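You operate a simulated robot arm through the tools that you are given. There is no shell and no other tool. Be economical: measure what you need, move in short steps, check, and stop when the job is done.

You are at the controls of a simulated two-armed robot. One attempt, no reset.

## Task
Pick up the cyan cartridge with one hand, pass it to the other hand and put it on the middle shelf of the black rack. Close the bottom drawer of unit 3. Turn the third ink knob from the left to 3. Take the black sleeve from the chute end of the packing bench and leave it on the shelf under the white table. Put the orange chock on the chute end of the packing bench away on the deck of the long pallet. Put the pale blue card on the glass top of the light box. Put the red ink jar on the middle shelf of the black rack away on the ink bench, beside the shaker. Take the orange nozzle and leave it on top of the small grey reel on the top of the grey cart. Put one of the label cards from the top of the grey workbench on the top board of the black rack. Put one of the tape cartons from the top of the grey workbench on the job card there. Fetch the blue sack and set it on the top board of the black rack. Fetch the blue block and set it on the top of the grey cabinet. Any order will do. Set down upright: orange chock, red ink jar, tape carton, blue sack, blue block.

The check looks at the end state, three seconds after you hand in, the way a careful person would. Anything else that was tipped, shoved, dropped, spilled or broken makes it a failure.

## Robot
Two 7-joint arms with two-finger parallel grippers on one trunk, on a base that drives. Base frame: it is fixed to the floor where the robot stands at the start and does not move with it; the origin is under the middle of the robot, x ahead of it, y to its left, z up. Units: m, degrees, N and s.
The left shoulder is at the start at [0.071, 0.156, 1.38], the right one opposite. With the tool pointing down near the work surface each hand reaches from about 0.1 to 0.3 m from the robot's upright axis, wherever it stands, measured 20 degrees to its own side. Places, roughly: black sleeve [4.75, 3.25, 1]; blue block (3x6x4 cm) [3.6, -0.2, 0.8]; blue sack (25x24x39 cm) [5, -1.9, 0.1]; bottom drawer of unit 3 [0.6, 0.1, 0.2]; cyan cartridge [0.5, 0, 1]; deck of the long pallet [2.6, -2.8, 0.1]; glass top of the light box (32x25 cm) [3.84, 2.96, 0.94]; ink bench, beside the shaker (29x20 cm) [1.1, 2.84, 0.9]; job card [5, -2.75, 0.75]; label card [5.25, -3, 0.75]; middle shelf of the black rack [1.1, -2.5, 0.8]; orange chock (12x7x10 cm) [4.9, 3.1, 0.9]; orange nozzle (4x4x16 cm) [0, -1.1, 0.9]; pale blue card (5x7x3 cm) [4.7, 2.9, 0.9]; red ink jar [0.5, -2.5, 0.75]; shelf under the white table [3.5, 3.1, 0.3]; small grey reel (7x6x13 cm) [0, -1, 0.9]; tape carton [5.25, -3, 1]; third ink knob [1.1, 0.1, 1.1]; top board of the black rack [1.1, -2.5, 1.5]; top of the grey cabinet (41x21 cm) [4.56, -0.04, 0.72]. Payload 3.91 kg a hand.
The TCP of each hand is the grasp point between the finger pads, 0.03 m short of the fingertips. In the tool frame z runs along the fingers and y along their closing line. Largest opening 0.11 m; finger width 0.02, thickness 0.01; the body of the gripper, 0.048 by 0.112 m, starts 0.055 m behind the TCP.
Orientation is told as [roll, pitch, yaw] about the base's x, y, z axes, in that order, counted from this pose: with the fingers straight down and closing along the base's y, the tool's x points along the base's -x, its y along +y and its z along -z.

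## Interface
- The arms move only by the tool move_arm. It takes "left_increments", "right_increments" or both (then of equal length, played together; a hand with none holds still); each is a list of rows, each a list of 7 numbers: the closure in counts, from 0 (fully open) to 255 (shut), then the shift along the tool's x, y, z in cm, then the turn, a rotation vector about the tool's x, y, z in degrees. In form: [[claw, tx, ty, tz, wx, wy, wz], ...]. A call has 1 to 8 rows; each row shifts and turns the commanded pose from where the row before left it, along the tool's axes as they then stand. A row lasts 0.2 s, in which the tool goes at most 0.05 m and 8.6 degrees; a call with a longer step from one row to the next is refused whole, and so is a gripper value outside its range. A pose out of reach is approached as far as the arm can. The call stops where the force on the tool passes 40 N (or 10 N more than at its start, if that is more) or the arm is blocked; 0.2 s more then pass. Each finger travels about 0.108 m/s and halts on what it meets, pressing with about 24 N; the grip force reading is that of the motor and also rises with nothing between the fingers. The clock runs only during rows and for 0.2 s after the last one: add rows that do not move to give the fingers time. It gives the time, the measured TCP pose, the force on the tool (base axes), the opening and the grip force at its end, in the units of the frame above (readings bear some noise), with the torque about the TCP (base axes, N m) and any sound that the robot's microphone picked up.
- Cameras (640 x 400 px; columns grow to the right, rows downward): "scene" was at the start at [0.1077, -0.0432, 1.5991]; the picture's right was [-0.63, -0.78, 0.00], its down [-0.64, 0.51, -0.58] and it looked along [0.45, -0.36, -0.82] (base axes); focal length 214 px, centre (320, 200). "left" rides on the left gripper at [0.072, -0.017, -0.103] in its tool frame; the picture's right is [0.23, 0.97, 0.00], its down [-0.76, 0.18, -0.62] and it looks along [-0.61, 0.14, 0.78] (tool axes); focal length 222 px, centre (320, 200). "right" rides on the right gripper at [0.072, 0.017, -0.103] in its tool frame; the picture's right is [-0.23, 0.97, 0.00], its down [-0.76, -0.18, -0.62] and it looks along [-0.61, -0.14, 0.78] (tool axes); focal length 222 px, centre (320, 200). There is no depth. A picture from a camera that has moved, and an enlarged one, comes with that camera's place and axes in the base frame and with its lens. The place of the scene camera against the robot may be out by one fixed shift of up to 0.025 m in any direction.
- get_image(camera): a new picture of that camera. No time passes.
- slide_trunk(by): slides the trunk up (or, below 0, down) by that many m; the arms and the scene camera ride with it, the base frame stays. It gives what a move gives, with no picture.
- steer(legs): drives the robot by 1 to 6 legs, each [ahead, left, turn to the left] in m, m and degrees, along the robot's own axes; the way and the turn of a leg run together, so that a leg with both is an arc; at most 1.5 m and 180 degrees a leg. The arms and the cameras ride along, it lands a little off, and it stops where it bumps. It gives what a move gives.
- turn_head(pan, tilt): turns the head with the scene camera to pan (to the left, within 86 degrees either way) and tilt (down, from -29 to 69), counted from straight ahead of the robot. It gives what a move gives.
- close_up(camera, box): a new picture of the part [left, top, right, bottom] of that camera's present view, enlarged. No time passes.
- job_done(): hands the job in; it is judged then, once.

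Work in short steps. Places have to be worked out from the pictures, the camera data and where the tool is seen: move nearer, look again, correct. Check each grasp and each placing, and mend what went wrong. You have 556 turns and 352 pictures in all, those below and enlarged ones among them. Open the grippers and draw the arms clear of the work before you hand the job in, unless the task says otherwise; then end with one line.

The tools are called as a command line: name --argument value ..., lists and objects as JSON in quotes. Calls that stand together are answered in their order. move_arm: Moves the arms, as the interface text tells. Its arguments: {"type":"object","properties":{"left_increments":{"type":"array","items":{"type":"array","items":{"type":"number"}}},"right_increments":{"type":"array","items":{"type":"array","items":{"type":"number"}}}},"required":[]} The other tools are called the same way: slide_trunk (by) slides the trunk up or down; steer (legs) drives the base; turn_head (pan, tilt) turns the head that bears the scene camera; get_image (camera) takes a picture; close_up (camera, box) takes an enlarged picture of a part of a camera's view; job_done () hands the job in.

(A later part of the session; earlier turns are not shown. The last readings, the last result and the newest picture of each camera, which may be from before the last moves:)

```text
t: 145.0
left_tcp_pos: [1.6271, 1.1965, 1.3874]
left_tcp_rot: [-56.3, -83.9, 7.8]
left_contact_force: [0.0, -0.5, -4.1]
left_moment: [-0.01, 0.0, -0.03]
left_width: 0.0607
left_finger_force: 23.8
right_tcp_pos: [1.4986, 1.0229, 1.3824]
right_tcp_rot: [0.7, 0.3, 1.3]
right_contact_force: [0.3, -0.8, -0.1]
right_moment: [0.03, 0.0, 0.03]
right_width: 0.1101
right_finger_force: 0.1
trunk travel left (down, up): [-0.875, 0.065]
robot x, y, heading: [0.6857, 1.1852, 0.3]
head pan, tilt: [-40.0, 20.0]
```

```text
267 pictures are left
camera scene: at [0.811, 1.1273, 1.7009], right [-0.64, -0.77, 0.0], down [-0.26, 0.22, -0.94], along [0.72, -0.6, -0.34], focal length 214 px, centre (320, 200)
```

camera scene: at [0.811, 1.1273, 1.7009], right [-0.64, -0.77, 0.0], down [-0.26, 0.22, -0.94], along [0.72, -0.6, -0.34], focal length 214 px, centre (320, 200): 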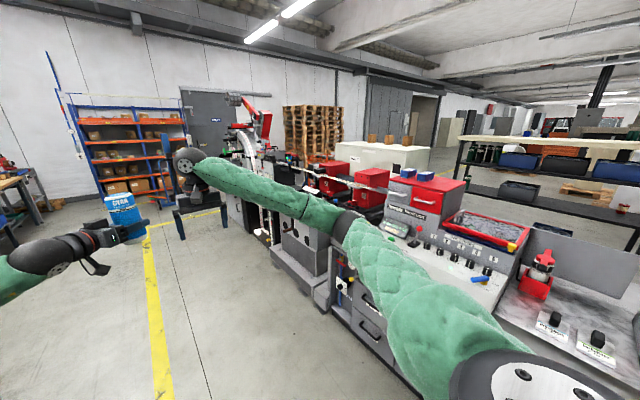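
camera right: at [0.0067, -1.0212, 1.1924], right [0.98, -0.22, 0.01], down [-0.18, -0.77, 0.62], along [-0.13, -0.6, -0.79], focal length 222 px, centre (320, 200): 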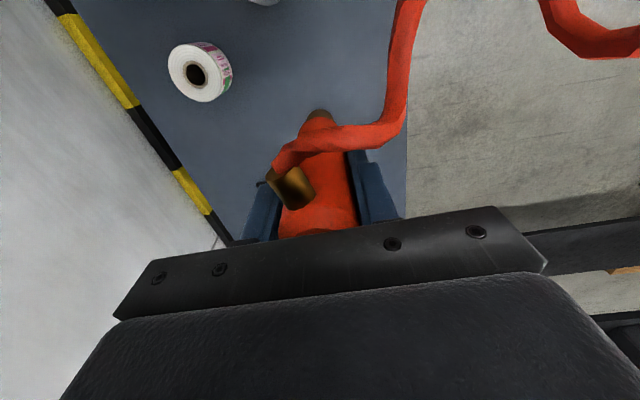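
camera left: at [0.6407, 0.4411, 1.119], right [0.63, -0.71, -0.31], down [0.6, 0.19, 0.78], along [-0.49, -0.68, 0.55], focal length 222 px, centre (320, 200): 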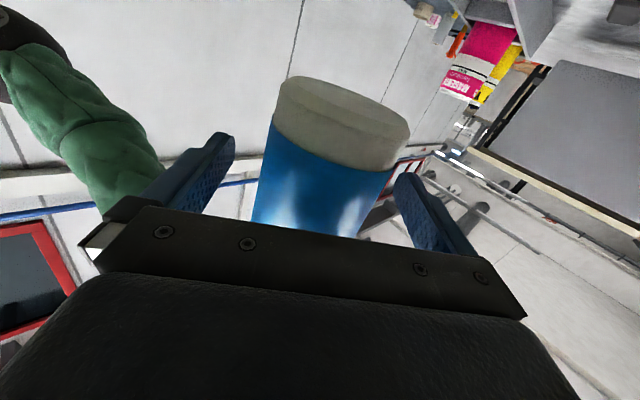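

steer --legs '[[1.45, 0.1, 0], [1.35, 0.1, 0]]'

get_image --camera "scene"

turn_head --pan 50 --tilt 25

get_image --camera "scene"

```text
t: 158.6
left_tcp_pos: [4.4249, 1.2233, 1.3886]
left_tcp_rot: [-56.4, -84.0, 3.0]
left_contact_force: [0.2, 0.4, -4.5]
left_moment: [-0.04, -0.01, 0.01]
left_width: 0.0608
left_finger_force: 24.3
right_tcp_pos: [4.2834, 1.059, 1.3822]
right_tcp_rot: [0.5, 0.3, -3.7]
right_contact_force: [0.0, 0.7, -0.5]
right_moment: [0.03, 0.02, 0.02]
right_width: 0.1099
right_finger_force: 0.0
trunk travel left (down, up): [-0.875, 0.065]
robot x, y, heading: [3.4874, 1.2924, -4.4]
head pan, tilt: [-40.0, 20.0]
```

```text
266 pictures are left
camera scene: at [3.6077, 1.2258, 1.7009], right [-0.7, -0.71, 0.0], down [-0.24, 0.24, -0.94], along [0.67, -0.66, -0.34], focal length 214 px, centre (320, 200)
```

scene: 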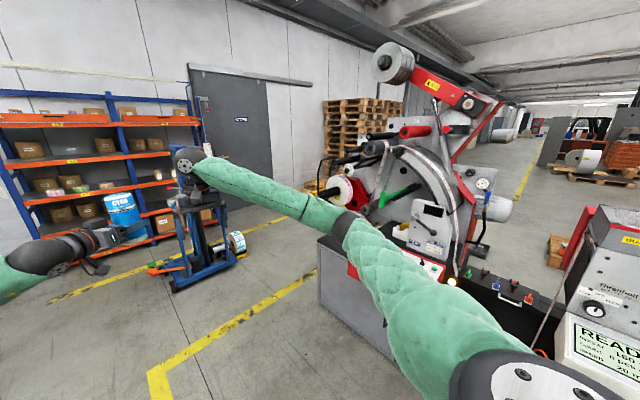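

```text
t: 160.3
left_tcp_pos: [4.427, 1.2238, 1.3887]
left_tcp_rot: [-56.3, -83.9, 2.8]
left_contact_force: [0.3, 0.7, -4.5]
left_moment: [0.01, 0.04, 0.01]
left_width: 0.0609
left_finger_force: 23.9
right_tcp_pos: [4.2833, 1.0602, 1.3812]
right_tcp_rot: [0.6, 0.3, -3.8]
right_contact_force: [-0.4, 0.3, 0.3]
right_moment: [-0.03, 0.0, -0.01]
right_width: 0.1101
right_finger_force: 0.0
trunk travel left (down, up): [-0.875, 0.065]
robot x, y, heading: [3.4907, 1.291, -4.6]
head pan, tilt: [50.0, 25.0]
```

```text
265 pictures are left
camera scene: at [3.6063, 1.3567, 1.6928], right [0.71, -0.7, 0.0], down [-0.3, -0.3, -0.91], along [0.64, 0.64, -0.42], focal length 214 px, centre (320, 200)
```

scene: 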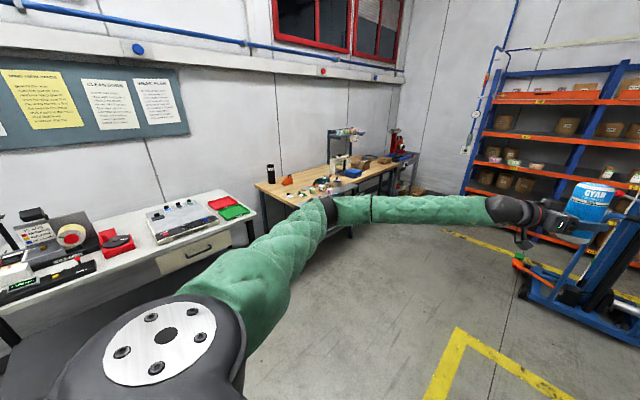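

Packing bench (wood top) and the light box on the white table are visible. Drive to face the bench's chute end.

steer --legs '[[1.1, 0.35, 0], [0, 0, 94.5]]'

turn_head --pan 0 --tilt 35

get_image --camera "scene"

```text
t: 170.1
left_tcp_pos: [4.5859, 2.4912, 1.3888]
left_tcp_rot: [-56.4, -83.9, 97.6]
left_contact_force: [0.5, -1.0, -5.4]
left_moment: [-0.01, 0.0, 0.0]
left_width: 0.0607
left_finger_force: 24.4
right_tcp_pos: [4.761, 2.3616, 1.3817]
right_tcp_rot: [0.7, 0.4, 91.0]
right_contact_force: [-0.1, -1.0, 0.3]
right_moment: [0.01, 0.02, 0.02]
right_width: 0.11
right_finger_force: 0.0
trunk travel left (down, up): [-0.875, 0.065]
robot x, y, heading: [4.5938, 1.5521, 90.4]
head pan, tilt: [50.0, 25.0]
```

```text
t: 171.3
left_tcp_pos: [4.586, 2.4905, 1.3874]
left_tcp_rot: [-56.3, -83.8, 97.5]
left_contact_force: [0.2, 1.1, -4.5]
left_moment: [-0.02, -0.01, -0.02]
left_width: 0.0609
left_finger_force: 23.9
right_tcp_pos: [4.7614, 2.361, 1.3822]
right_tcp_rot: [0.7, 0.3, 90.9]
right_contact_force: [-0.3, 0.1, 0.2]
right_moment: [0.02, 0.0, 0.02]
right_width: 0.1099
right_finger_force: 0.0
trunk travel left (down, up): [-0.875, 0.065]
robot x, y, heading: [4.5965, 1.5527, 90.0]
head pan, tilt: [0.0, 35.0]
```

```text
264 pictures are left
camera scene: at [4.5937, 1.6941, 1.677], right [1.0, 0.0, 0.0], down [0.0, -0.57, -0.82], along [0.0, 0.82, -0.57], focal length 214 px, centre (320, 200)
```

scene: 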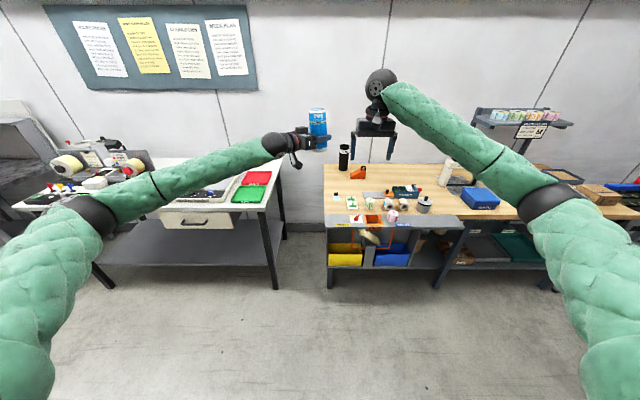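

close_up --camera "scene" --box '[310, 130, 500, 260]'

close_up --camera "scene" --box '[20, 120, 320, 290]'

```text
3.08 times, centred on (405, 195) of scene
camera zoom: at [4.5937, 1.6941, 1.677], right [1.0, 0.0, 0.0], down [0.0, -0.57, -0.82], along [0.0, 0.82, -0.57], focal length 660 px, centre (58, 215)
```

zoom: 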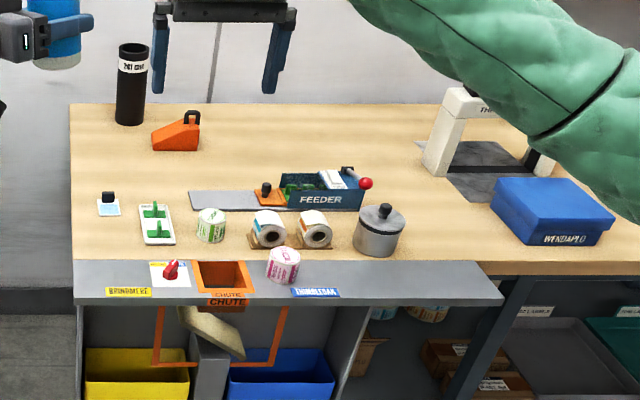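

```text
2.13 times, centred on (170, 205) of scene
camera zoom: at [4.5937, 1.6941, 1.677], right [1.0, 0.0, 0.0], down [0.0, -0.57, -0.82], along [0.0, 0.82, -0.57], focal length 458 px, centre (640, 189)
```

zoom: 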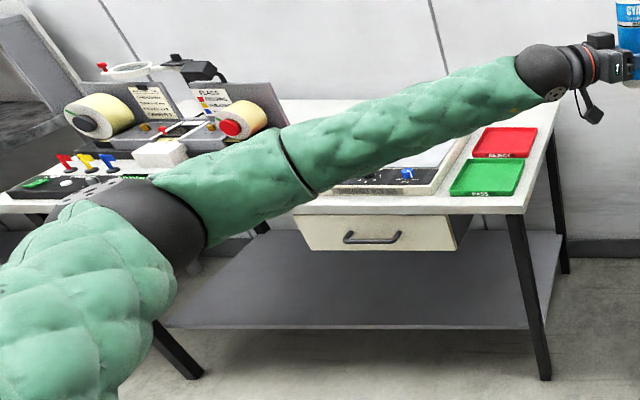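

Card ≈[4.70,2.79], chock ≈[4.86,3.02], sleeve ≈[4.77,3.19]. Drive closer to the bench.

steer --legs '[[0.45, -0.05, 0]]'

turn_head --pan -10 --tilt 45

get_image --camera "scene"

get_image --camera "right"

```text
t: 174.0
left_tcp_pos: [4.6264, 2.9343, 1.3882]
left_tcp_rot: [-56.5, -84.1, 97.9]
left_contact_force: [-0.3, -0.7, -4.6]
left_moment: [0.01, 0.02, 0.01]
left_width: 0.0607
left_finger_force: 24.2
right_tcp_pos: [4.8027, 2.8044, 1.3834]
right_tcp_rot: [0.6, 0.3, 91.3]
right_contact_force: [0.1, -0.1, -0.1]
right_moment: [0.03, -0.02, 0.04]
right_width: 0.1099
right_finger_force: 0.0
trunk travel left (down, up): [-0.875, 0.065]
robot x, y, heading: [4.6411, 1.9936, 90.2]
head pan, tilt: [0.0, 35.0]
```

```text
t: 174.7
left_tcp_pos: [4.6271, 2.9351, 1.3879]
left_tcp_rot: [-56.2, -83.9, 97.7]
left_contact_force: [-0.1, -0.2, -5.0]
left_moment: [-0.04, -0.06, -0.02]
left_width: 0.061
left_finger_force: 24.2
right_tcp_pos: [4.8025, 2.8066, 1.3824]
right_tcp_rot: [0.7, 0.3, 91.3]
right_contact_force: [-0.3, -0.5, -0.1]
right_moment: [0.03, 0.01, -0.02]
right_width: 0.1099
right_finger_force: 0.1
trunk travel left (down, up): [-0.875, 0.065]
robot x, y, heading: [4.6393, 1.9963, 90.5]
head pan, tilt: [-10.0, 45.0]
```

```text
261 pictures are left
camera scene: at [4.6538, 2.1302, 1.6621], right [0.99, -0.17, 0.0], down [-0.12, -0.7, -0.71], along [0.12, 0.7, -0.71], focal length 214 px, centre (320, 200)
```

scene: 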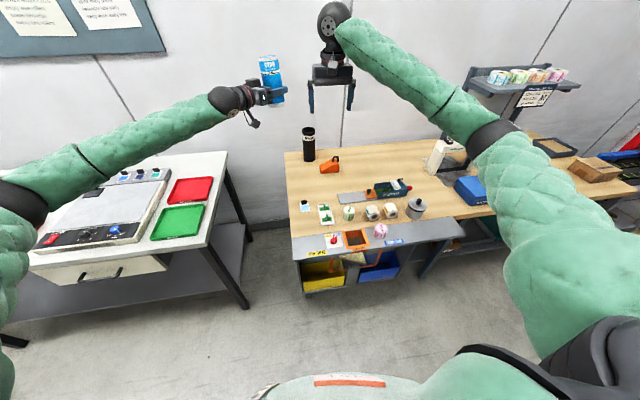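

```text
260 pictures are left
camera right: at [4.7878, 2.7353, 1.4847], right [-0.98, 0.21, 0.01], down [0.17, 0.77, 0.62], along [0.12, 0.61, -0.79], focal length 222 px, centre (320, 200)
```

right: 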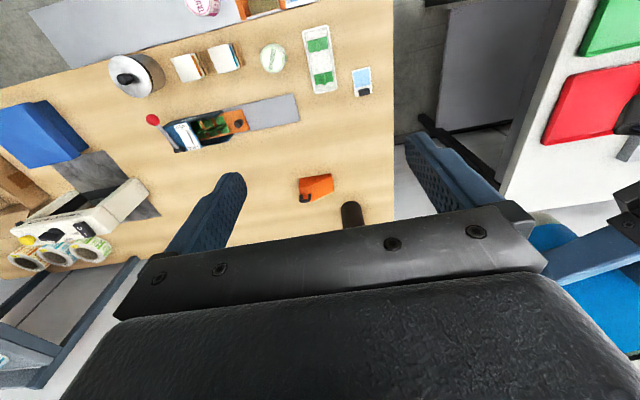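

close_up --camera "right" --box '[280, 20, 420, 230]'

close_up --camera "scene" --box '[280, 120, 400, 220]'

```text
1.90 times, centred on (350, 125) of right
camera zoom: at [4.7878, 2.7353, 1.4847], right [-0.98, 0.21, 0.01], down [0.17, 0.77, 0.62], along [0.12, 0.61, -0.79], focal length 423 px, centre (263, 343)
```

zoom: 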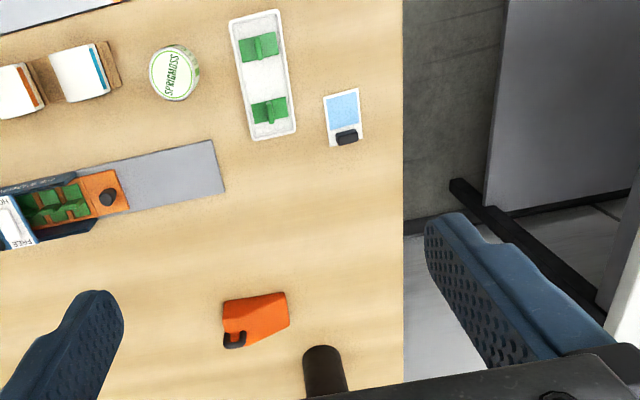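

```text
4.00 times, centred on (340, 170) of scene
camera zoom: at [4.6538, 2.1302, 1.6621], right [0.99, -0.17, 0.0], down [-0.12, -0.7, -0.71], along [0.12, 0.7, -0.71], focal length 858 px, centre (240, 320)
```

zoom: 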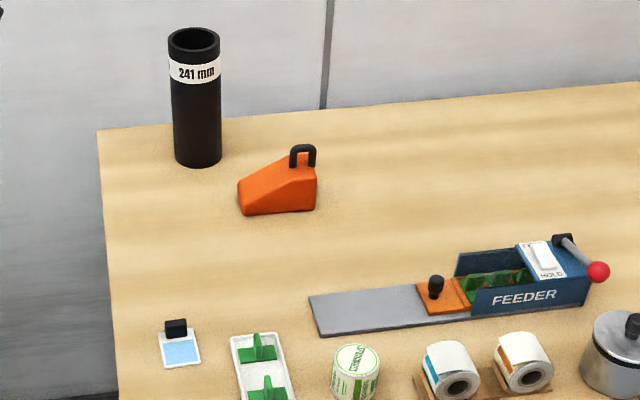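

Card's black tab ≈[4.70,2.893,0.865]. Bring the right hand above it.

move_arm --right_increments '[[0, -1.5, 1.8, 4, 0, 0, 0], [0, -1.5, 1.8, 4, 0, 0, 0], [0, -1.5, 1.8, 4, 0, 0, 0], [0, -1.5, 1.8, 4, 0, 0, 0], [0, -1.5, 1.7, 4, 0, 0, 0], [0, -1.2, 1.3, 4, 0, 0, 0], [0, 0, 0, 4, 0, 0, 0]]'

get_image --camera "right"

get_image --camera "scene"

```text
t: 176.3
left_tcp_pos: [4.6277, 2.934, 1.3878]
left_tcp_rot: [-56.1, -83.9, 97.5]
left_contact_force: [0.2, -0.2, -3.8]
left_moment: [-0.03, 0.0, 0.06]
left_width: 0.0607
left_finger_force: 23.5
right_tcp_pos: [4.6967, 2.8868, 1.1062]
right_tcp_rot: [0.6, 0.4, 91.4]
right_contact_force: [0.0, -0.2, 0.3]
right_moment: [0.0, 0.0, -0.02]
right_width: 0.1099
right_finger_force: 0.1
trunk travel left (down, up): [-0.875, 0.065]
robot x, y, heading: [4.6409, 1.9944, 90.5]
head pan, tilt: [-10.0, 45.0]
```

```text
257 pictures are left
camera right: at [4.6817, 2.8156, 1.2086], right [-0.98, 0.21, 0.01], down [0.17, 0.77, 0.62], along [0.12, 0.61, -0.79], focal length 222 px, centre (320, 200)
```

right: 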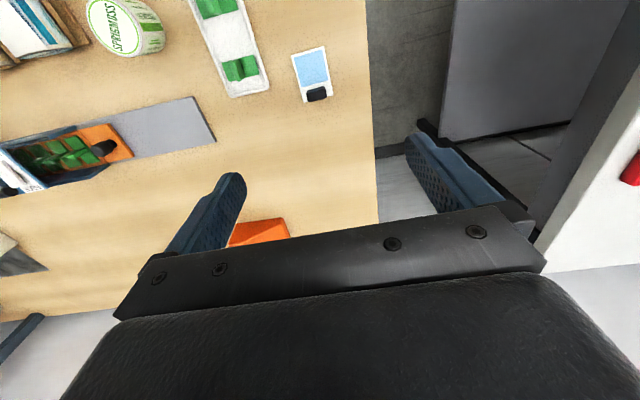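

```text
256 pictures are left
camera scene: at [4.6542, 2.1298, 1.6622], right [0.99, -0.17, 0.0], down [-0.12, -0.7, -0.71], along [0.12, 0.7, -0.71], focal length 214 px, centre (320, 200)
```

scene: 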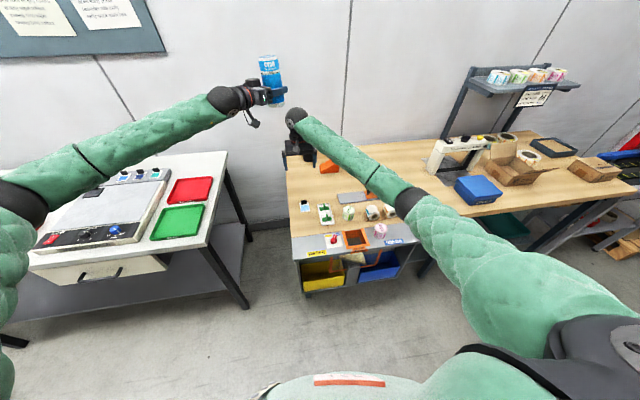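

move_arm --right_increments '[[120, -0.3, 0, 4, 0, 0, 0], [120, 0, 0, 4, 0, 0, 0], [120, 0, 0, 4, 0, 0, 0], [120, 0, 0, 4, 0, 0, 0]]'

get_image --camera "right"

close_up --camera "scene" --box '[270, 140, 350, 220]'

```text
t: 177.3
left_tcp_pos: [4.6272, 2.9341, 1.3875]
left_tcp_rot: [-56.4, -83.9, 97.8]
left_contact_force: [0.4, 0.6, -4.4]
left_moment: [-0.02, -0.01, -0.04]
left_width: 0.0608
left_finger_force: 24.2
right_tcp_pos: [4.6931, 2.8912, 0.943]
right_tcp_rot: [0.5, 0.3, 91.3]
right_contact_force: [-0.5, -0.3, 0.5]
right_moment: [0.0, 0.0, 0.02]
right_width: 0.0581
right_finger_force: 0.0
trunk travel left (down, up): [-0.875, 0.065]
robot x, y, heading: [4.6383, 1.9932, 90.2]
head pan, tilt: [-10.0, 45.0]
```

```text
255 pictures are left
camera right: at [4.6784, 2.8208, 1.0465], right [-0.98, 0.2, 0.01], down [0.17, 0.77, 0.62], along [0.12, 0.61, -0.79], focal length 222 px, centre (320, 200)
```

right: 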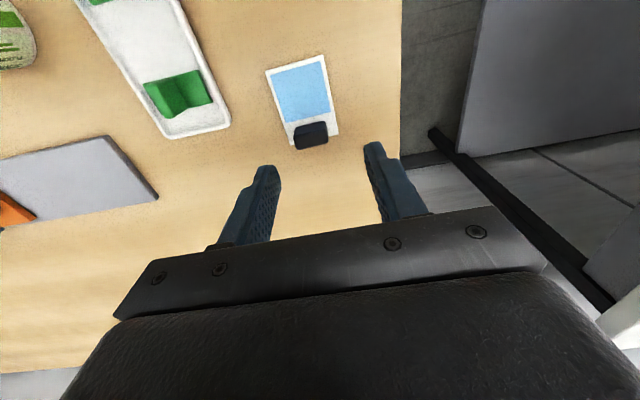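

```text
5.00 times, centred on (310, 180) of scene
camera zoom: at [4.6535, 2.13, 1.6622], right [0.99, -0.17, 0.0], down [-0.12, -0.7, -0.71], along [0.12, 0.7, -0.71], focal length 1072 px, centre (370, 300)
```

zoom: 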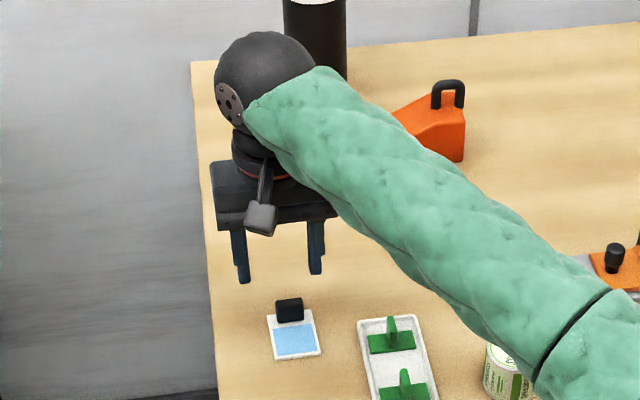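

Tab centre refined to [4.699, 2.893, 0.857]. Correct and descend.

move_arm --right_increments '[[120, -0.2, -0.6, 3, 0, 0, 0], [120, 0, 0, 2.5, 0, 0, 0]]'

get_image --camera "right"

close_up --camera "scene" --box '[270, 140, 350, 220]'

```text
t: 177.9
left_tcp_pos: [4.6262, 2.9349, 1.3882]
left_tcp_rot: [-56.5, -83.9, 98.0]
left_contact_force: [0.3, 0.3, -4.2]
left_moment: [-0.02, 0.02, 0.02]
left_width: 0.0606
left_finger_force: 23.4
right_tcp_pos: [4.6987, 2.8936, 0.8879]
right_tcp_rot: [0.5, 0.3, 91.4]
right_contact_force: [-0.3, 0.2, -0.7]
right_moment: [0.0, 0.0, -0.03]
right_width: 0.058
right_finger_force: 0.0
trunk travel left (down, up): [-0.875, 0.065]
robot x, y, heading: [4.6427, 1.9936, 90.6]
head pan, tilt: [-10.0, 45.0]
```

```text
253 pictures are left
camera right: at [4.6835, 2.8233, 0.9917], right [-0.98, 0.2, 0.01], down [0.17, 0.77, 0.62], along [0.12, 0.61, -0.79], focal length 222 px, centre (320, 200)
```

right: 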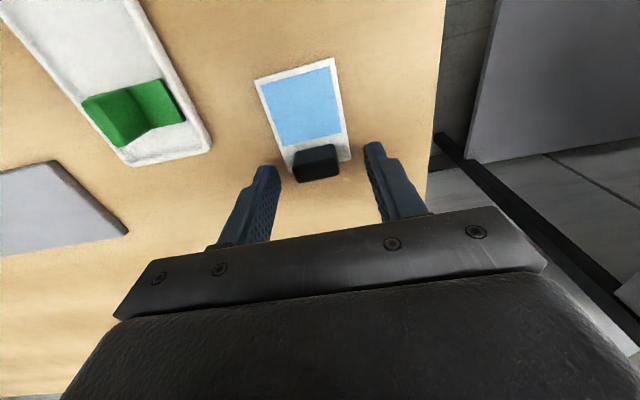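

```text
5.00 times, centred on (310, 180) of scene
camera zoom: at [4.6531, 2.1298, 1.6622], right [0.99, -0.17, 0.0], down [-0.12, -0.7, -0.71], along [0.12, 0.7, -0.71], focal length 1072 px, centre (370, 300)
```

zoom: 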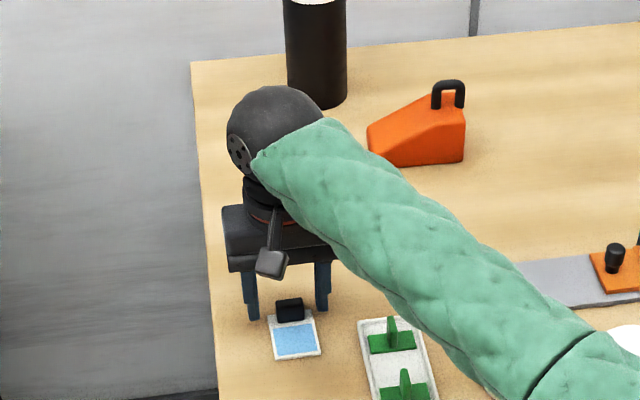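

move_arm --right_increments '[[120, 0, 0, 1.4, 0, 0, 0], [225, 0, 0, 0, 0, 0, 0], [225, 0, 0, 0, 0, 0, 0], [225, 0, 0, 0, 0, 0, 0]]'

get_image --camera "right"

```text
t: 178.5
left_tcp_pos: [4.6289, 2.9321, 1.3888]
left_tcp_rot: [-56.1, -84.0, 97.6]
left_contact_force: [-0.3, -0.6, -4.0]
left_moment: [-0.01, 0.01, 0.0]
left_width: 0.0608
left_finger_force: 24.0
right_tcp_pos: [4.7044, 2.8932, 0.8801]
right_tcp_rot: [0.5, -0.1, 91.0]
right_contact_force: [5.5, -9.3, 17.4]
right_moment: [-0.42, -0.69, -0.28]
right_width: 0.0449
right_finger_force: 23.7
trunk travel left (down, up): [-0.875, 0.065]
robot x, y, heading: [4.6382, 1.9945, 90.0]
head pan, tilt: [-10.0, 45.0]
stopped in row 3 (right hand): the force on the tool passed its limit at 46 N (the readings are from after the stop); the commanded pose is now the measured one
```

```text
251 pictures are left
camera right: at [4.6895, 2.8215, 0.9828], right [-0.98, 0.21, 0.01], down [0.17, 0.76, 0.62], along [0.12, 0.61, -0.78], focal length 222 px, centre (320, 200)
```

right: 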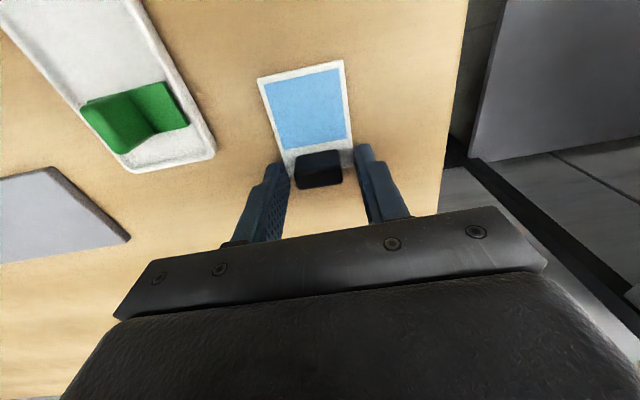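

Tips reached the bench (z≈0.85) and pinched the card plate. Open, rise 8 mm, then close on the tab.

move_arm --right_increments '[[120, 0, 0, 0, 0, 0, 0], [120, 0, 0.4, -0.8, 0, 0, 0], [230, 0, 0, 0, 0, 0, 0], [230, 0, 0, 0, 0, 0, 0], [230, 0, 0, 0, 0, 0, 0]]'

get_image --camera "right"

```text
t: 179.7
left_tcp_pos: [4.6274, 2.9331, 1.389]
left_tcp_rot: [-56.2, -83.8, 97.7]
left_contact_force: [0.3, 0.0, -4.1]
left_moment: [-0.04, -0.02, -0.01]
left_width: 0.0607
left_finger_force: 23.5
right_tcp_pos: [4.7004, 2.8951, 0.8848]
right_tcp_rot: [0.6, 0.1, 91.1]
right_contact_force: [-0.2, 0.0, 0.0]
right_moment: [0.03, -0.02, 0.0]
right_width: 0.0446
right_finger_force: 24.4
trunk travel left (down, up): [-0.875, 0.065]
robot x, y, heading: [4.6408, 1.9964, 90.2]
head pan, tilt: [-10.0, 45.0]
```

```text
250 pictures are left
camera right: at [4.6846, 2.823, 0.9872], right [-0.98, 0.21, 0.01], down [0.17, 0.77, 0.62], along [0.12, 0.61, -0.78], focal length 222 px, centre (320, 200)
```

right: 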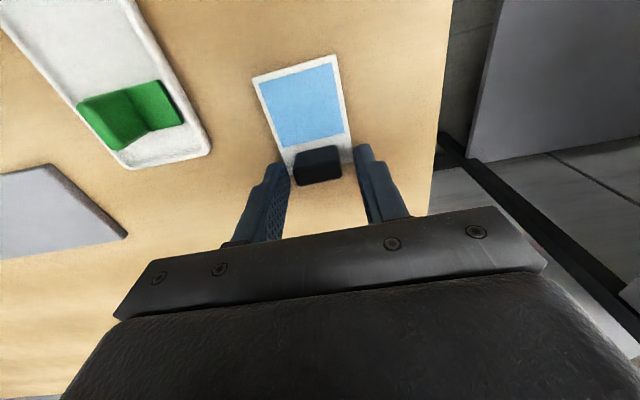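

It is firmly holding something 4.5 cm wide (the plate edges). Lift a little to test.

move_arm --right_increments '[[230, 0, 0, -2, 0, 0, 0], [230, 0, 0, -3, 0, 0, 0]]'

get_image --camera "right"

close_up --camera "scene" --box '[270, 140, 350, 220]'

```text
t: 180.3
left_tcp_pos: [4.6282, 2.9339, 1.3875]
left_tcp_rot: [-56.5, -83.8, 97.9]
left_contact_force: [0.4, 1.0, -4.9]
left_moment: [0.0, 0.02, -0.01]
left_width: 0.0607
left_finger_force: 24.1
right_tcp_pos: [4.7013, 2.8945, 0.9368]
right_tcp_rot: [0.4, 0.1, 91.2]
right_contact_force: [-0.2, -1.2, -0.1]
right_moment: [0.02, 0.03, -0.01]
right_width: 0.0447
right_finger_force: 23.3
trunk travel left (down, up): [-0.875, 0.065]
robot x, y, heading: [4.6378, 1.9959, 90.5]
head pan, tilt: [-10.0, 45.0]
```

```text
249 pictures are left
camera right: at [4.6852, 2.8231, 1.0392], right [-0.98, 0.21, 0.01], down [0.17, 0.77, 0.62], along [0.12, 0.61, -0.78], focal length 222 px, centre (320, 200)
```

right: 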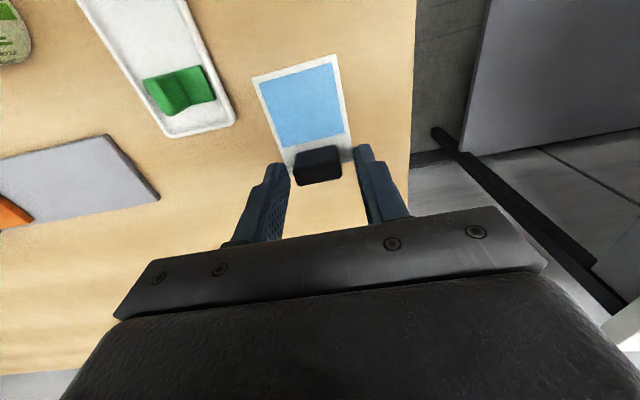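

```text
5.00 times, centred on (310, 180) of scene
camera zoom: at [4.6537, 2.1287, 1.6622], right [0.99, -0.17, 0.0], down [-0.12, -0.7, -0.71], along [0.12, 0.7, -0.71], focal length 1072 px, centre (370, 300)
```

zoom: 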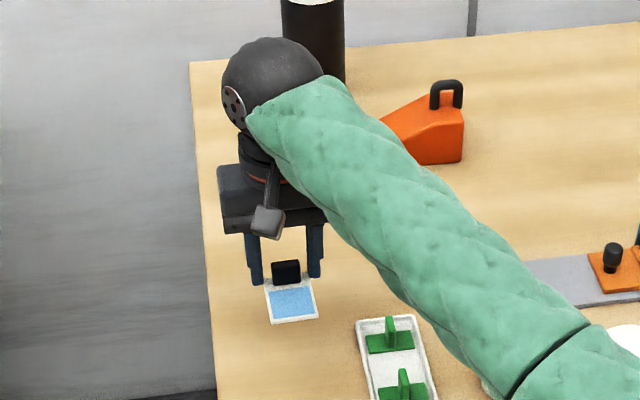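

The card is held level. Lift it and strafe left to the light box.

move_arm --right_increments '[[230, 0, 0, -4.5, 0, 0, 0], [230, 0, 0, -4.5, 0, 0, 0], [230, 0, 0, -4.5, 0, 0, 0], [230, 0, 0, -4.5, 0, 0, 0]]'

steer --legs '[[0, 0.72, 0]]'

turn_head --pan 0 --tilt 45

get_image --camera "scene"

get_image --camera "right"

```text
t: 181.3
left_tcp_pos: [4.6298, 2.9342, 1.3889]
left_tcp_rot: [-55.7, -84.1, 97.2]
left_contact_force: [1.3, 1.1, -5.1]
left_moment: [-0.02, 0.0, 0.01]
left_width: 0.0607
left_finger_force: 23.3
right_tcp_pos: [4.7006, 2.8936, 1.1148]
right_tcp_rot: [0.5, 0.1, 91.2]
right_contact_force: [-1.0, -0.6, -0.4]
right_moment: [0.04, 0.02, 0.02]
right_width: 0.0447
right_finger_force: 24.1
trunk travel left (down, up): [-0.875, 0.065]
robot x, y, heading: [4.6389, 1.9978, 90.1]
head pan, tilt: [-10.0, 45.0]
```

```text
t: 185.2
left_tcp_pos: [3.9093, 2.9293, 1.3878]
left_tcp_rot: [-56.3, -83.9, 98.1]
left_contact_force: [0.8, 0.6, -4.5]
left_moment: [0.0, -0.01, 0.03]
left_width: 0.061
left_finger_force: 23.8
right_tcp_pos: [3.9809, 2.8887, 1.1143]
right_tcp_rot: [0.4, 0.1, 91.4]
right_contact_force: [0.1, -0.1, -0.6]
right_moment: [0.01, 0.01, -0.02]
right_width: 0.0449
right_finger_force: 24.1
trunk travel left (down, up): [-0.875, 0.065]
robot x, y, heading: [3.9247, 1.9911, 90.7]
head pan, tilt: [-10.0, 45.0]
```

```text
t: 185.9
left_tcp_pos: [3.9085, 2.9295, 1.388]
left_tcp_rot: [-56.4, -83.9, 98.0]
left_contact_force: [0.2, -0.1, -4.0]
left_moment: [-0.01, 0.05, 0.01]
left_width: 0.0607
left_finger_force: 23.7
right_tcp_pos: [3.9809, 2.8892, 1.1147]
right_tcp_rot: [0.6, 0.1, 91.4]
right_contact_force: [-0.5, 0.5, -0.1]
right_moment: [-0.01, 0.02, 0.0]
right_width: 0.0448
right_finger_force: 24.0
trunk travel left (down, up): [-0.875, 0.065]
robot x, y, heading: [3.9285, 1.9892, 90.6]
head pan, tilt: [0.0, 45.0]
```

```text
247 pictures are left
camera scene: at [3.9242, 2.1249, 1.6622], right [1.0, 0.01, 0.0], down [0.01, -0.71, -0.71], along [-0.01, 0.71, -0.71], focal length 214 px, centre (320, 200)
```

scene: 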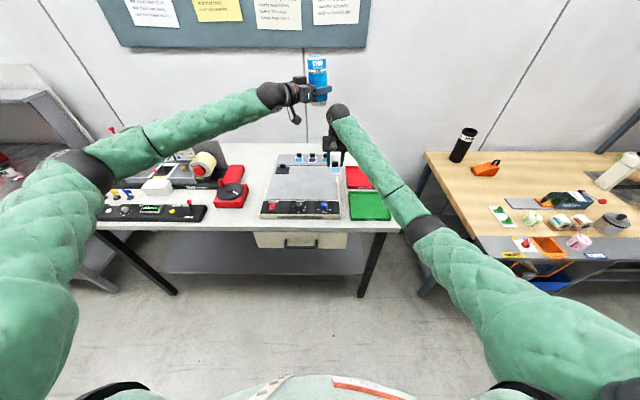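

```text
246 pictures are left
camera right: at [3.9663, 2.8182, 1.2173], right [-0.98, 0.2, 0.01], down [0.16, 0.77, 0.62], along [0.12, 0.61, -0.78], focal length 222 px, centre (320, 200)
```

right: 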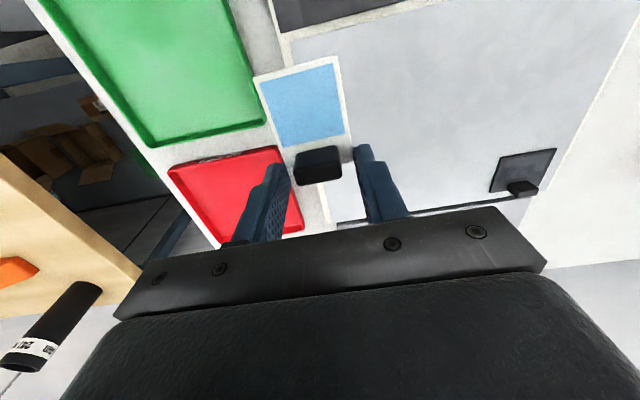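

close_up --camera "scene" --box '[240, 130, 400, 230]'

```text
4.00 times, centred on (320, 180) of scene
camera zoom: at [3.9242, 2.1249, 1.6622], right [1.0, 0.01, 0.0], down [0.01, -0.71, -0.71], along [-0.01, 0.71, -0.71], focal length 858 px, centre (320, 280)
```

zoom: 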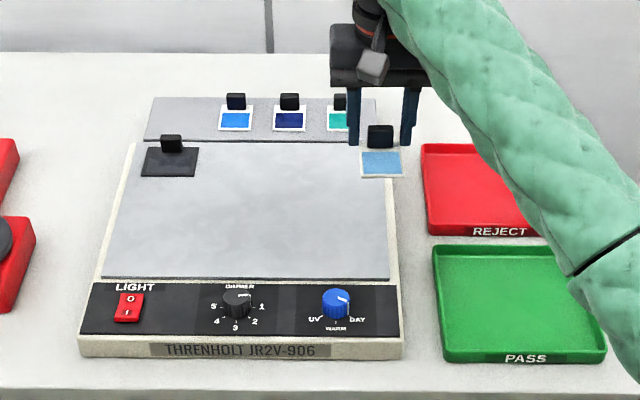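

Move the card over the glass, then lower while watching force.

move_arm --right_increments '[[230, -2, 3.25, 0, 0, 0, 0], [230, -2, 3.25, 0, 0, 0, 0], [230, -2, 3.25, 0, 0, 0, 0], [230, -2, 3.25, 0, 0, 0, 0], [230, 0, 0, 4, 0, 0, 0], [230, 0, 0, 4, 0, 0, 0]]'

get_image --camera "right"

close_up --camera "scene" --box '[240, 130, 400, 230]'

```text
t: 187.3
left_tcp_pos: [3.9089, 2.9291, 1.3879]
left_tcp_rot: [-56.4, -83.8, 98.1]
left_contact_force: [-0.5, 0.6, -5.0]
left_moment: [0.0, -0.01, -0.05]
left_width: 0.0608
left_finger_force: 23.7
right_tcp_pos: [3.8462, 2.967, 1.0349]
right_tcp_rot: [0.5, 0.1, 91.3]
right_contact_force: [0.2, 0.4, -0.6]
right_moment: [-0.01, -0.02, 0.01]
right_width: 0.0445
right_finger_force: 24.1
trunk travel left (down, up): [-0.875, 0.065]
robot x, y, heading: [3.9231, 1.9912, 91.0]
head pan, tilt: [0.0, 45.0]
```

```text
244 pictures are left
camera right: at [3.8313, 2.8954, 1.1383], right [-0.98, 0.2, 0.01], down [0.16, 0.77, 0.62], along [0.12, 0.61, -0.78], focal length 222 px, centre (320, 200)
```

right: 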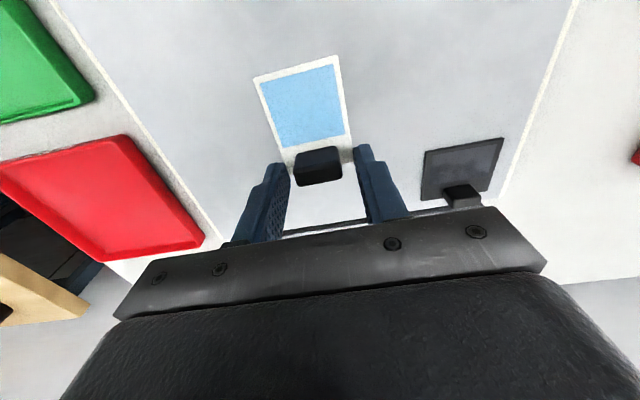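

```text
4.00 times, centred on (320, 180) of scene
camera zoom: at [3.924, 2.1253, 1.6623], right [1.0, 0.01, 0.0], down [0.01, -0.71, -0.71], along [-0.01, 0.71, -0.71], focal length 858 px, centre (320, 280)
```

zoom: 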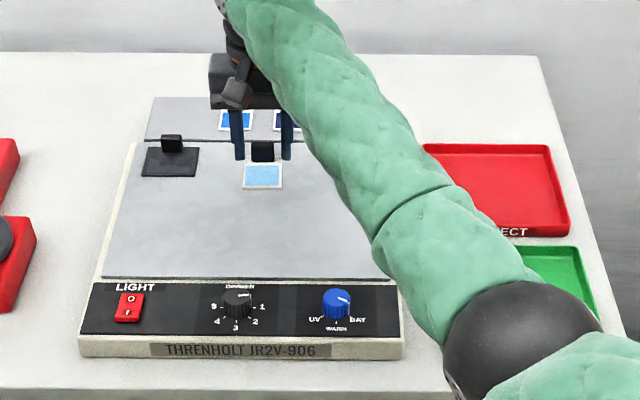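

move_arm --right_increments '[[230, 3, 0, 2, 0, 0, 0], [230, 0, 0, 1.5, 0, 0, 0], [230, 0, 0, 0.7, 0, 0, 0], [230, 0, 0, 0.5, 0, 0, 0], [230, 0, 0, 0.5, 0, 0, 0]]'

close_up --camera "scene" --box '[240, 130, 400, 230]'

```text
t: 188.6
left_tcp_pos: [3.9092, 2.9295, 1.3884]
left_tcp_rot: [-56.5, -83.9, 98.2]
left_contact_force: [0.0, 0.9, -5.5]
left_moment: [-0.02, 0.01, -0.02]
left_width: 0.0605
left_finger_force: 24.2
right_tcp_pos: [3.8487, 2.9366, 0.9805]
right_tcp_rot: [0.5, 0.1, 91.3]
right_contact_force: [-0.1, -0.2, 0.3]
right_moment: [0.04, 0.0, 0.01]
right_width: 0.0445
right_finger_force: 23.8
trunk travel left (down, up): [-0.875, 0.065]
robot x, y, heading: [3.9223, 1.9882, 90.5]
head pan, tilt: [0.0, 45.0]
```

```text
4.00 times, centred on (320, 180) of scene
camera zoom: at [3.924, 2.1252, 1.6622], right [1.0, 0.01, 0.0], down [0.01, -0.71, -0.71], along [-0.01, 0.71, -0.71], focal length 858 px, centre (320, 280)
```

zoom: 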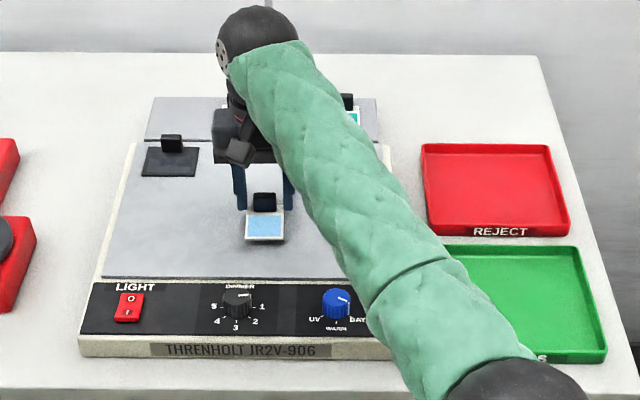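

Continue lowering in small steps until contact.

move_arm --right_increments '[[230, 0, 0, 0.4, 0, 0, 0], [230, 0, 0, 0.4, 0, 0, 0], [230, 0, 0, 0.4, 0, 0, 0]]'

```text
t: 189.3
left_tcp_pos: [3.9086, 2.9269, 1.3889]
left_tcp_rot: [-56.4, -84.0, 98.1]
left_contact_force: [0.3, -0.5, -5.6]
left_moment: [-0.01, 0.0, 0.01]
left_width: 0.0606
left_finger_force: 24.5
right_tcp_pos: [3.848, 2.9365, 0.9735]
right_tcp_rot: [0.5, 0.0, 91.5]
right_contact_force: [-1.7, 1.6, 13.4]
right_moment: [-0.44, 0.0, -0.03]
right_width: 0.0446
right_finger_force: 24.0
trunk travel left (down, up): [-0.875, 0.065]
robot x, y, heading: [3.9243, 1.9906, 90.6]
head pan, tilt: [0.0, 45.0]
```

Contact at TCP 0.973. Release and rise.

move_arm --right_increments '[[230, 0, 0, -0.3, 0, 0, 0], [120, 0, 0, 0, 0, 0, 0], [60, 0, 0, 0, 0, 0, 0], [60, 0, 0, -3, 0, 0, 0], [60, 0, 0, -4, 0, 0, 0], [0, 0, 0, -4, 0, 0, 0]]'

get_image --camera "right"

```text
t: 190.8
left_tcp_pos: [3.9094, 2.9277, 1.3881]
left_tcp_rot: [-56.4, -83.9, 98.1]
left_contact_force: [-0.6, 0.2, -5.4]
left_moment: [0.02, 0.02, 0.0]
left_width: 0.0607
left_finger_force: 24.3
right_tcp_pos: [3.85, 2.934, 1.0873]
right_tcp_rot: [0.5, 0.1, 91.3]
right_contact_force: [0.2, -0.5, -0.7]
right_moment: [-0.01, 0.03, -0.01]
right_width: 0.11
right_finger_force: 0.0
trunk travel left (down, up): [-0.875, 0.065]
robot x, y, heading: [3.927, 1.9915, 90.7]
head pan, tilt: [0.0, 45.0]
```

```text
241 pictures are left
camera right: at [3.8362, 2.8621, 1.1891], right [-0.98, 0.21, 0.01], down [0.17, 0.77, 0.62], along [0.12, 0.61, -0.78], focal length 222 px, centre (320, 200)
```

right: 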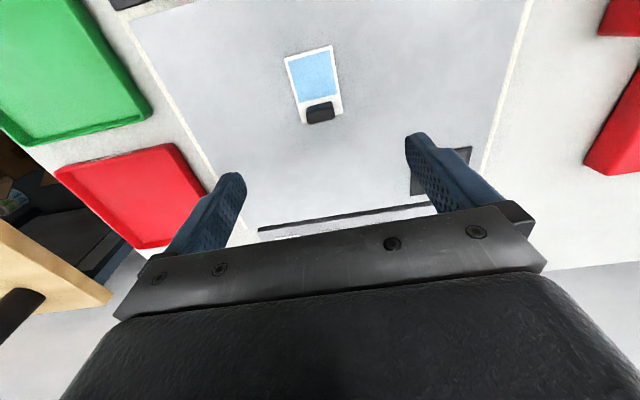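

Card is on the glass. Raise and retract the right hand, then go back toward the sleeve with a lateral offset.

move_arm --right_increments '[[0, 0, 0, -5, 0, 0, 0], [0, 0, 0, -5, 0, 0, 0], [0, 3.2, -3.6, -1, 0, 0, 0], [0, 3.2, -3.6, -1, 0, 0, 0], [0, 3.2, -3.6, -1, 0, 0, 0], [0, 3.2, -3.6, -1, 0, 0, 0], [0, 3.2, -3.6, -1, 0, 0, 0], [0, 3.2, -3.6, -1, 0, 0, 0]]'

move_arm --right_increments '[[0, 3.2, -3.6, 0, 0, 0, 0], [0, 3.2, -3.6, 0, 0, 0, 0], [0, 3, -2, 0, 0, -8.5, 0], [0, 0, 0, 0, 0, -8.5, 0], [0, 0, 0, 0, 0, -8.5, 0], [0, 0, 0, 0, 0, -8.5, 0], [0, 0, 0, 0, 0, -8.5, 0], [0, 0, 0, 0, 0, -8.5, 0]]'

move_arm --right_increments '[[0, 0, 0, 0, 0, -8.5, 0], [0, 0, 0, 0, 0, -8.5, 0], [0, 0, 0, 0, 0, -8.5, 0], [0, 0, 0, 0, 0, -8.5, 0], [0, 0, 0, 0, 0, -5, 0]]'

steer --legs '[[0, -0.53, -0.6]]'

get_image --camera "scene"

```text
t: 191.3
left_tcp_pos: [3.916, 2.9256, 1.3997]
left_tcp_rot: [-60.9, -84.8, 101.9]
left_contact_force: [-2.3, -3.5, 1.1]
left_moment: [-0.11, 0.54, 0.19]
left_width: 0.0607
left_finger_force: 24.1
right_tcp_pos: [3.853, 2.9321, 1.1451]
right_tcp_rot: [0.4, 0.6, 91.4]
right_contact_force: [0.0, -0.1, 0.9]
right_moment: [-0.01, 0.06, 0.01]
right_width: 0.1101
right_finger_force: 0.0
trunk travel left (down, up): [-0.875, 0.065]
robot x, y, heading: [3.9288, 1.9885, 90.6]
head pan, tilt: [0.0, 45.0]
stopped in row 2 (left hand): the force on the tool passed its limit at 86 N (the readings are from after the stop); the commanded pose is now the measured one
```

```text
t: 193.1
left_tcp_pos: [3.9148, 2.9255, 1.4004]
left_tcp_rot: [-62.6, -84.6, 103.8]
left_contact_force: [-0.1, -0.5, -5.1]
left_moment: [-0.05, 0.03, 0.0]
left_width: 0.061
left_finger_force: 23.9
right_tcp_pos: [3.9447, 2.841, 1.1483]
right_tcp_rot: [0.5, -50.8, 91.2]
right_contact_force: [-1.2, 0.1, 0.1]
right_moment: [0.0, -0.03, 0.0]
right_width: 0.1101
right_finger_force: 0.0
trunk travel left (down, up): [-0.875, 0.065]
robot x, y, heading: [3.9254, 1.9899, 90.8]
head pan, tilt: [0.0, 45.0]
```

```text
t: 194.3
left_tcp_pos: [3.9135, 2.9268, 1.3992]
left_tcp_rot: [-62.9, -84.7, 103.9]
left_contact_force: [-0.9, 0.5, -3.4]
left_moment: [-0.05, -0.02, -0.01]
left_width: 0.0606
left_finger_force: 24.1
right_tcp_pos: [3.9463, 2.8409, 1.1482]
right_tcp_rot: [36.9, -89.5, 54.4]
right_contact_force: [-0.8, -0.5, 0.2]
right_moment: [0.01, 0.01, -0.03]
right_width: 0.11
right_finger_force: 0.0
trunk travel left (down, up): [-0.875, 0.065]
robot x, y, heading: [3.9276, 1.9913, 90.2]
head pan, tilt: [0.0, 45.0]
```

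```text
t: 197.3
left_tcp_pos: [4.4335, 2.9284, 1.4]
left_tcp_rot: [-62.5, -84.7, 103.1]
left_contact_force: [-0.8, -0.3, -4.6]
left_moment: [-0.03, 0.01, -0.01]
left_width: 0.0606
left_finger_force: 24.0
right_tcp_pos: [4.4668, 2.8425, 1.1475]
right_tcp_rot: [34.3, -89.4, 56.6]
right_contact_force: [-0.1, -0.4, -0.4]
right_moment: [0.01, 0.0, -0.02]
right_width: 0.1098
right_finger_force: 0.0
trunk travel left (down, up): [-0.875, 0.065]
robot x, y, heading: [4.441, 1.9927, 89.8]
head pan, tilt: [0.0, 45.0]
```

```text
240 pictures are left
camera scene: at [4.4375, 2.1271, 1.6622], right [1.0, 0.0, 0.0], down [0.0, -0.71, -0.71], along [0.0, 0.71, -0.71], focal length 214 px, centre (320, 200)
```

scene: 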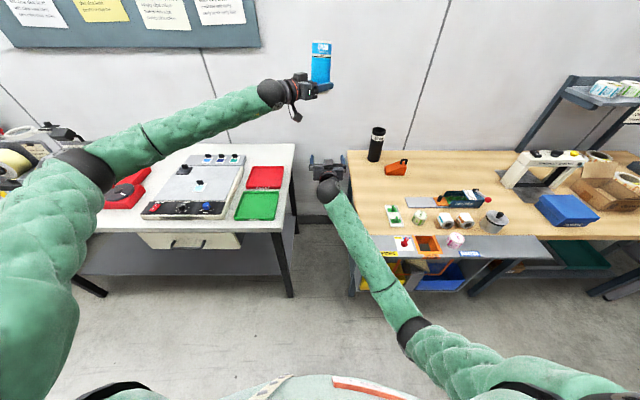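

The arms briefly touched each other (cartridge still held fine). I'll be careful to step one call at a time. Zoom on the sleeve.

close_up --camera "scene" --box '[300, 110, 440, 230]'

```text
3.33 times, centred on (370, 170) of scene
camera zoom: at [4.4375, 2.1271, 1.6622], right [1.0, 0.0, 0.0], down [0.0, -0.71, -0.71], along [0.0, 0.71, -0.71], focal length 715 px, centre (153, 300)
```

zoom: 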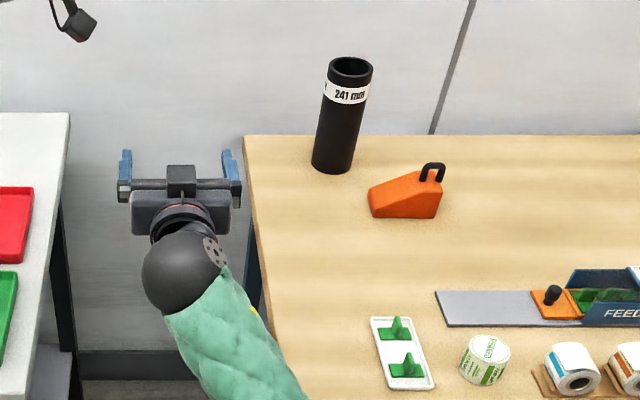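

Sleeve ≈[4.78, 3.27], deep on the bench. Check how close the base is to the bench by looking down.

turn_head --pan -20 --tilt 69

get_image --camera "scene"

```text
t: 198.2
left_tcp_pos: [4.4351, 2.9287, 1.3996]
left_tcp_rot: [-62.6, -84.7, 103.2]
left_contact_force: [-0.3, -0.2, -4.2]
left_moment: [-0.05, 0.01, 0.04]
left_width: 0.0609
left_finger_force: 24.2
right_tcp_pos: [4.4648, 2.844, 1.1469]
right_tcp_rot: [33.3, -89.4, 57.5]
right_contact_force: [0.3, 0.0, -0.1]
right_moment: [-0.01, 0.02, -0.01]
right_width: 0.11
right_finger_force: 0.1
trunk travel left (down, up): [-0.875, 0.065]
robot x, y, heading: [4.4381, 1.9889, 90.0]
head pan, tilt: [-20.0, 68.8]
```

```text
238 pictures are left
camera scene: at [4.4563, 2.0983, 1.6334], right [0.94, -0.34, 0.0], down [-0.32, -0.88, -0.36], along [0.12, 0.34, -0.93], focal length 214 px, centre (320, 200)
```

scene: 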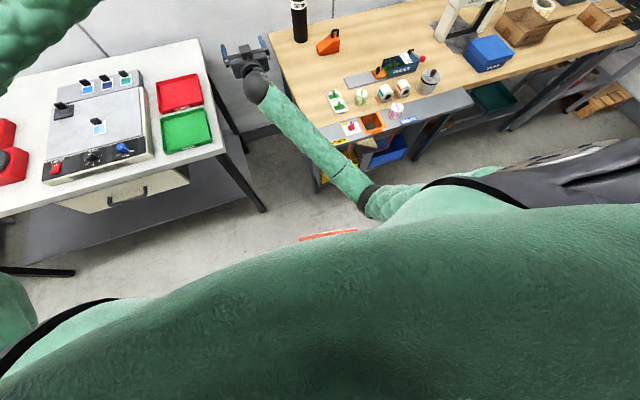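

Bench legs stand back at y≈2.78, so the base can come closer. Drive ahead 0.25 m.

steer --legs '[[0.25, 0, 0]]'

turn_head --pan -15 --tilt 45

get_image --camera "scene"

```text
t: 200.0
left_tcp_pos: [4.432, 3.1767, 1.3996]
left_tcp_rot: [-62.7, -84.7, 103.3]
left_contact_force: [-0.3, -0.4, -4.1]
left_moment: [-0.1, 0.03, 0.01]
left_width: 0.0607
left_finger_force: 24.1
right_tcp_pos: [4.4631, 3.0922, 1.1474]
right_tcp_rot: [35.2, -89.5, 55.8]
right_contact_force: [-0.1, 0.1, -0.6]
right_moment: [0.01, 0.01, -0.01]
right_width: 0.11
right_finger_force: 0.2
trunk travel left (down, up): [-0.875, 0.065]
robot x, y, heading: [4.436, 2.2393, 90.2]
head pan, tilt: [-20.0, 68.8]
```

```text
t: 200.8
left_tcp_pos: [4.431, 3.1777, 1.3993]
left_tcp_rot: [-62.5, -84.8, 103.3]
left_contact_force: [-1.2, 0.1, -5.0]
left_moment: [-0.02, 0.03, -0.01]
left_width: 0.0608
left_finger_force: 23.8
right_tcp_pos: [4.4628, 3.091, 1.1477]
right_tcp_rot: [35.3, -89.3, 55.9]
right_contact_force: [0.1, 0.6, 0.1]
right_moment: [0.02, 0.03, -0.04]
right_width: 0.11
right_finger_force: 0.0
trunk travel left (down, up): [-0.875, 0.065]
robot x, y, heading: [4.436, 2.239, 90.3]
head pan, tilt: [-15.0, 45.0]
```

```text
237 pictures are left
camera scene: at [4.4579, 2.3728, 1.6622], right [0.97, -0.26, 0.0], down [-0.18, -0.68, -0.71], along [0.18, 0.68, -0.71], focal length 214 px, centre (320, 200)
```

scene: 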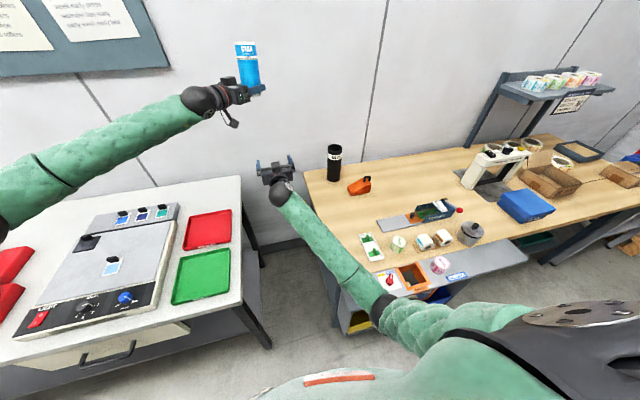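

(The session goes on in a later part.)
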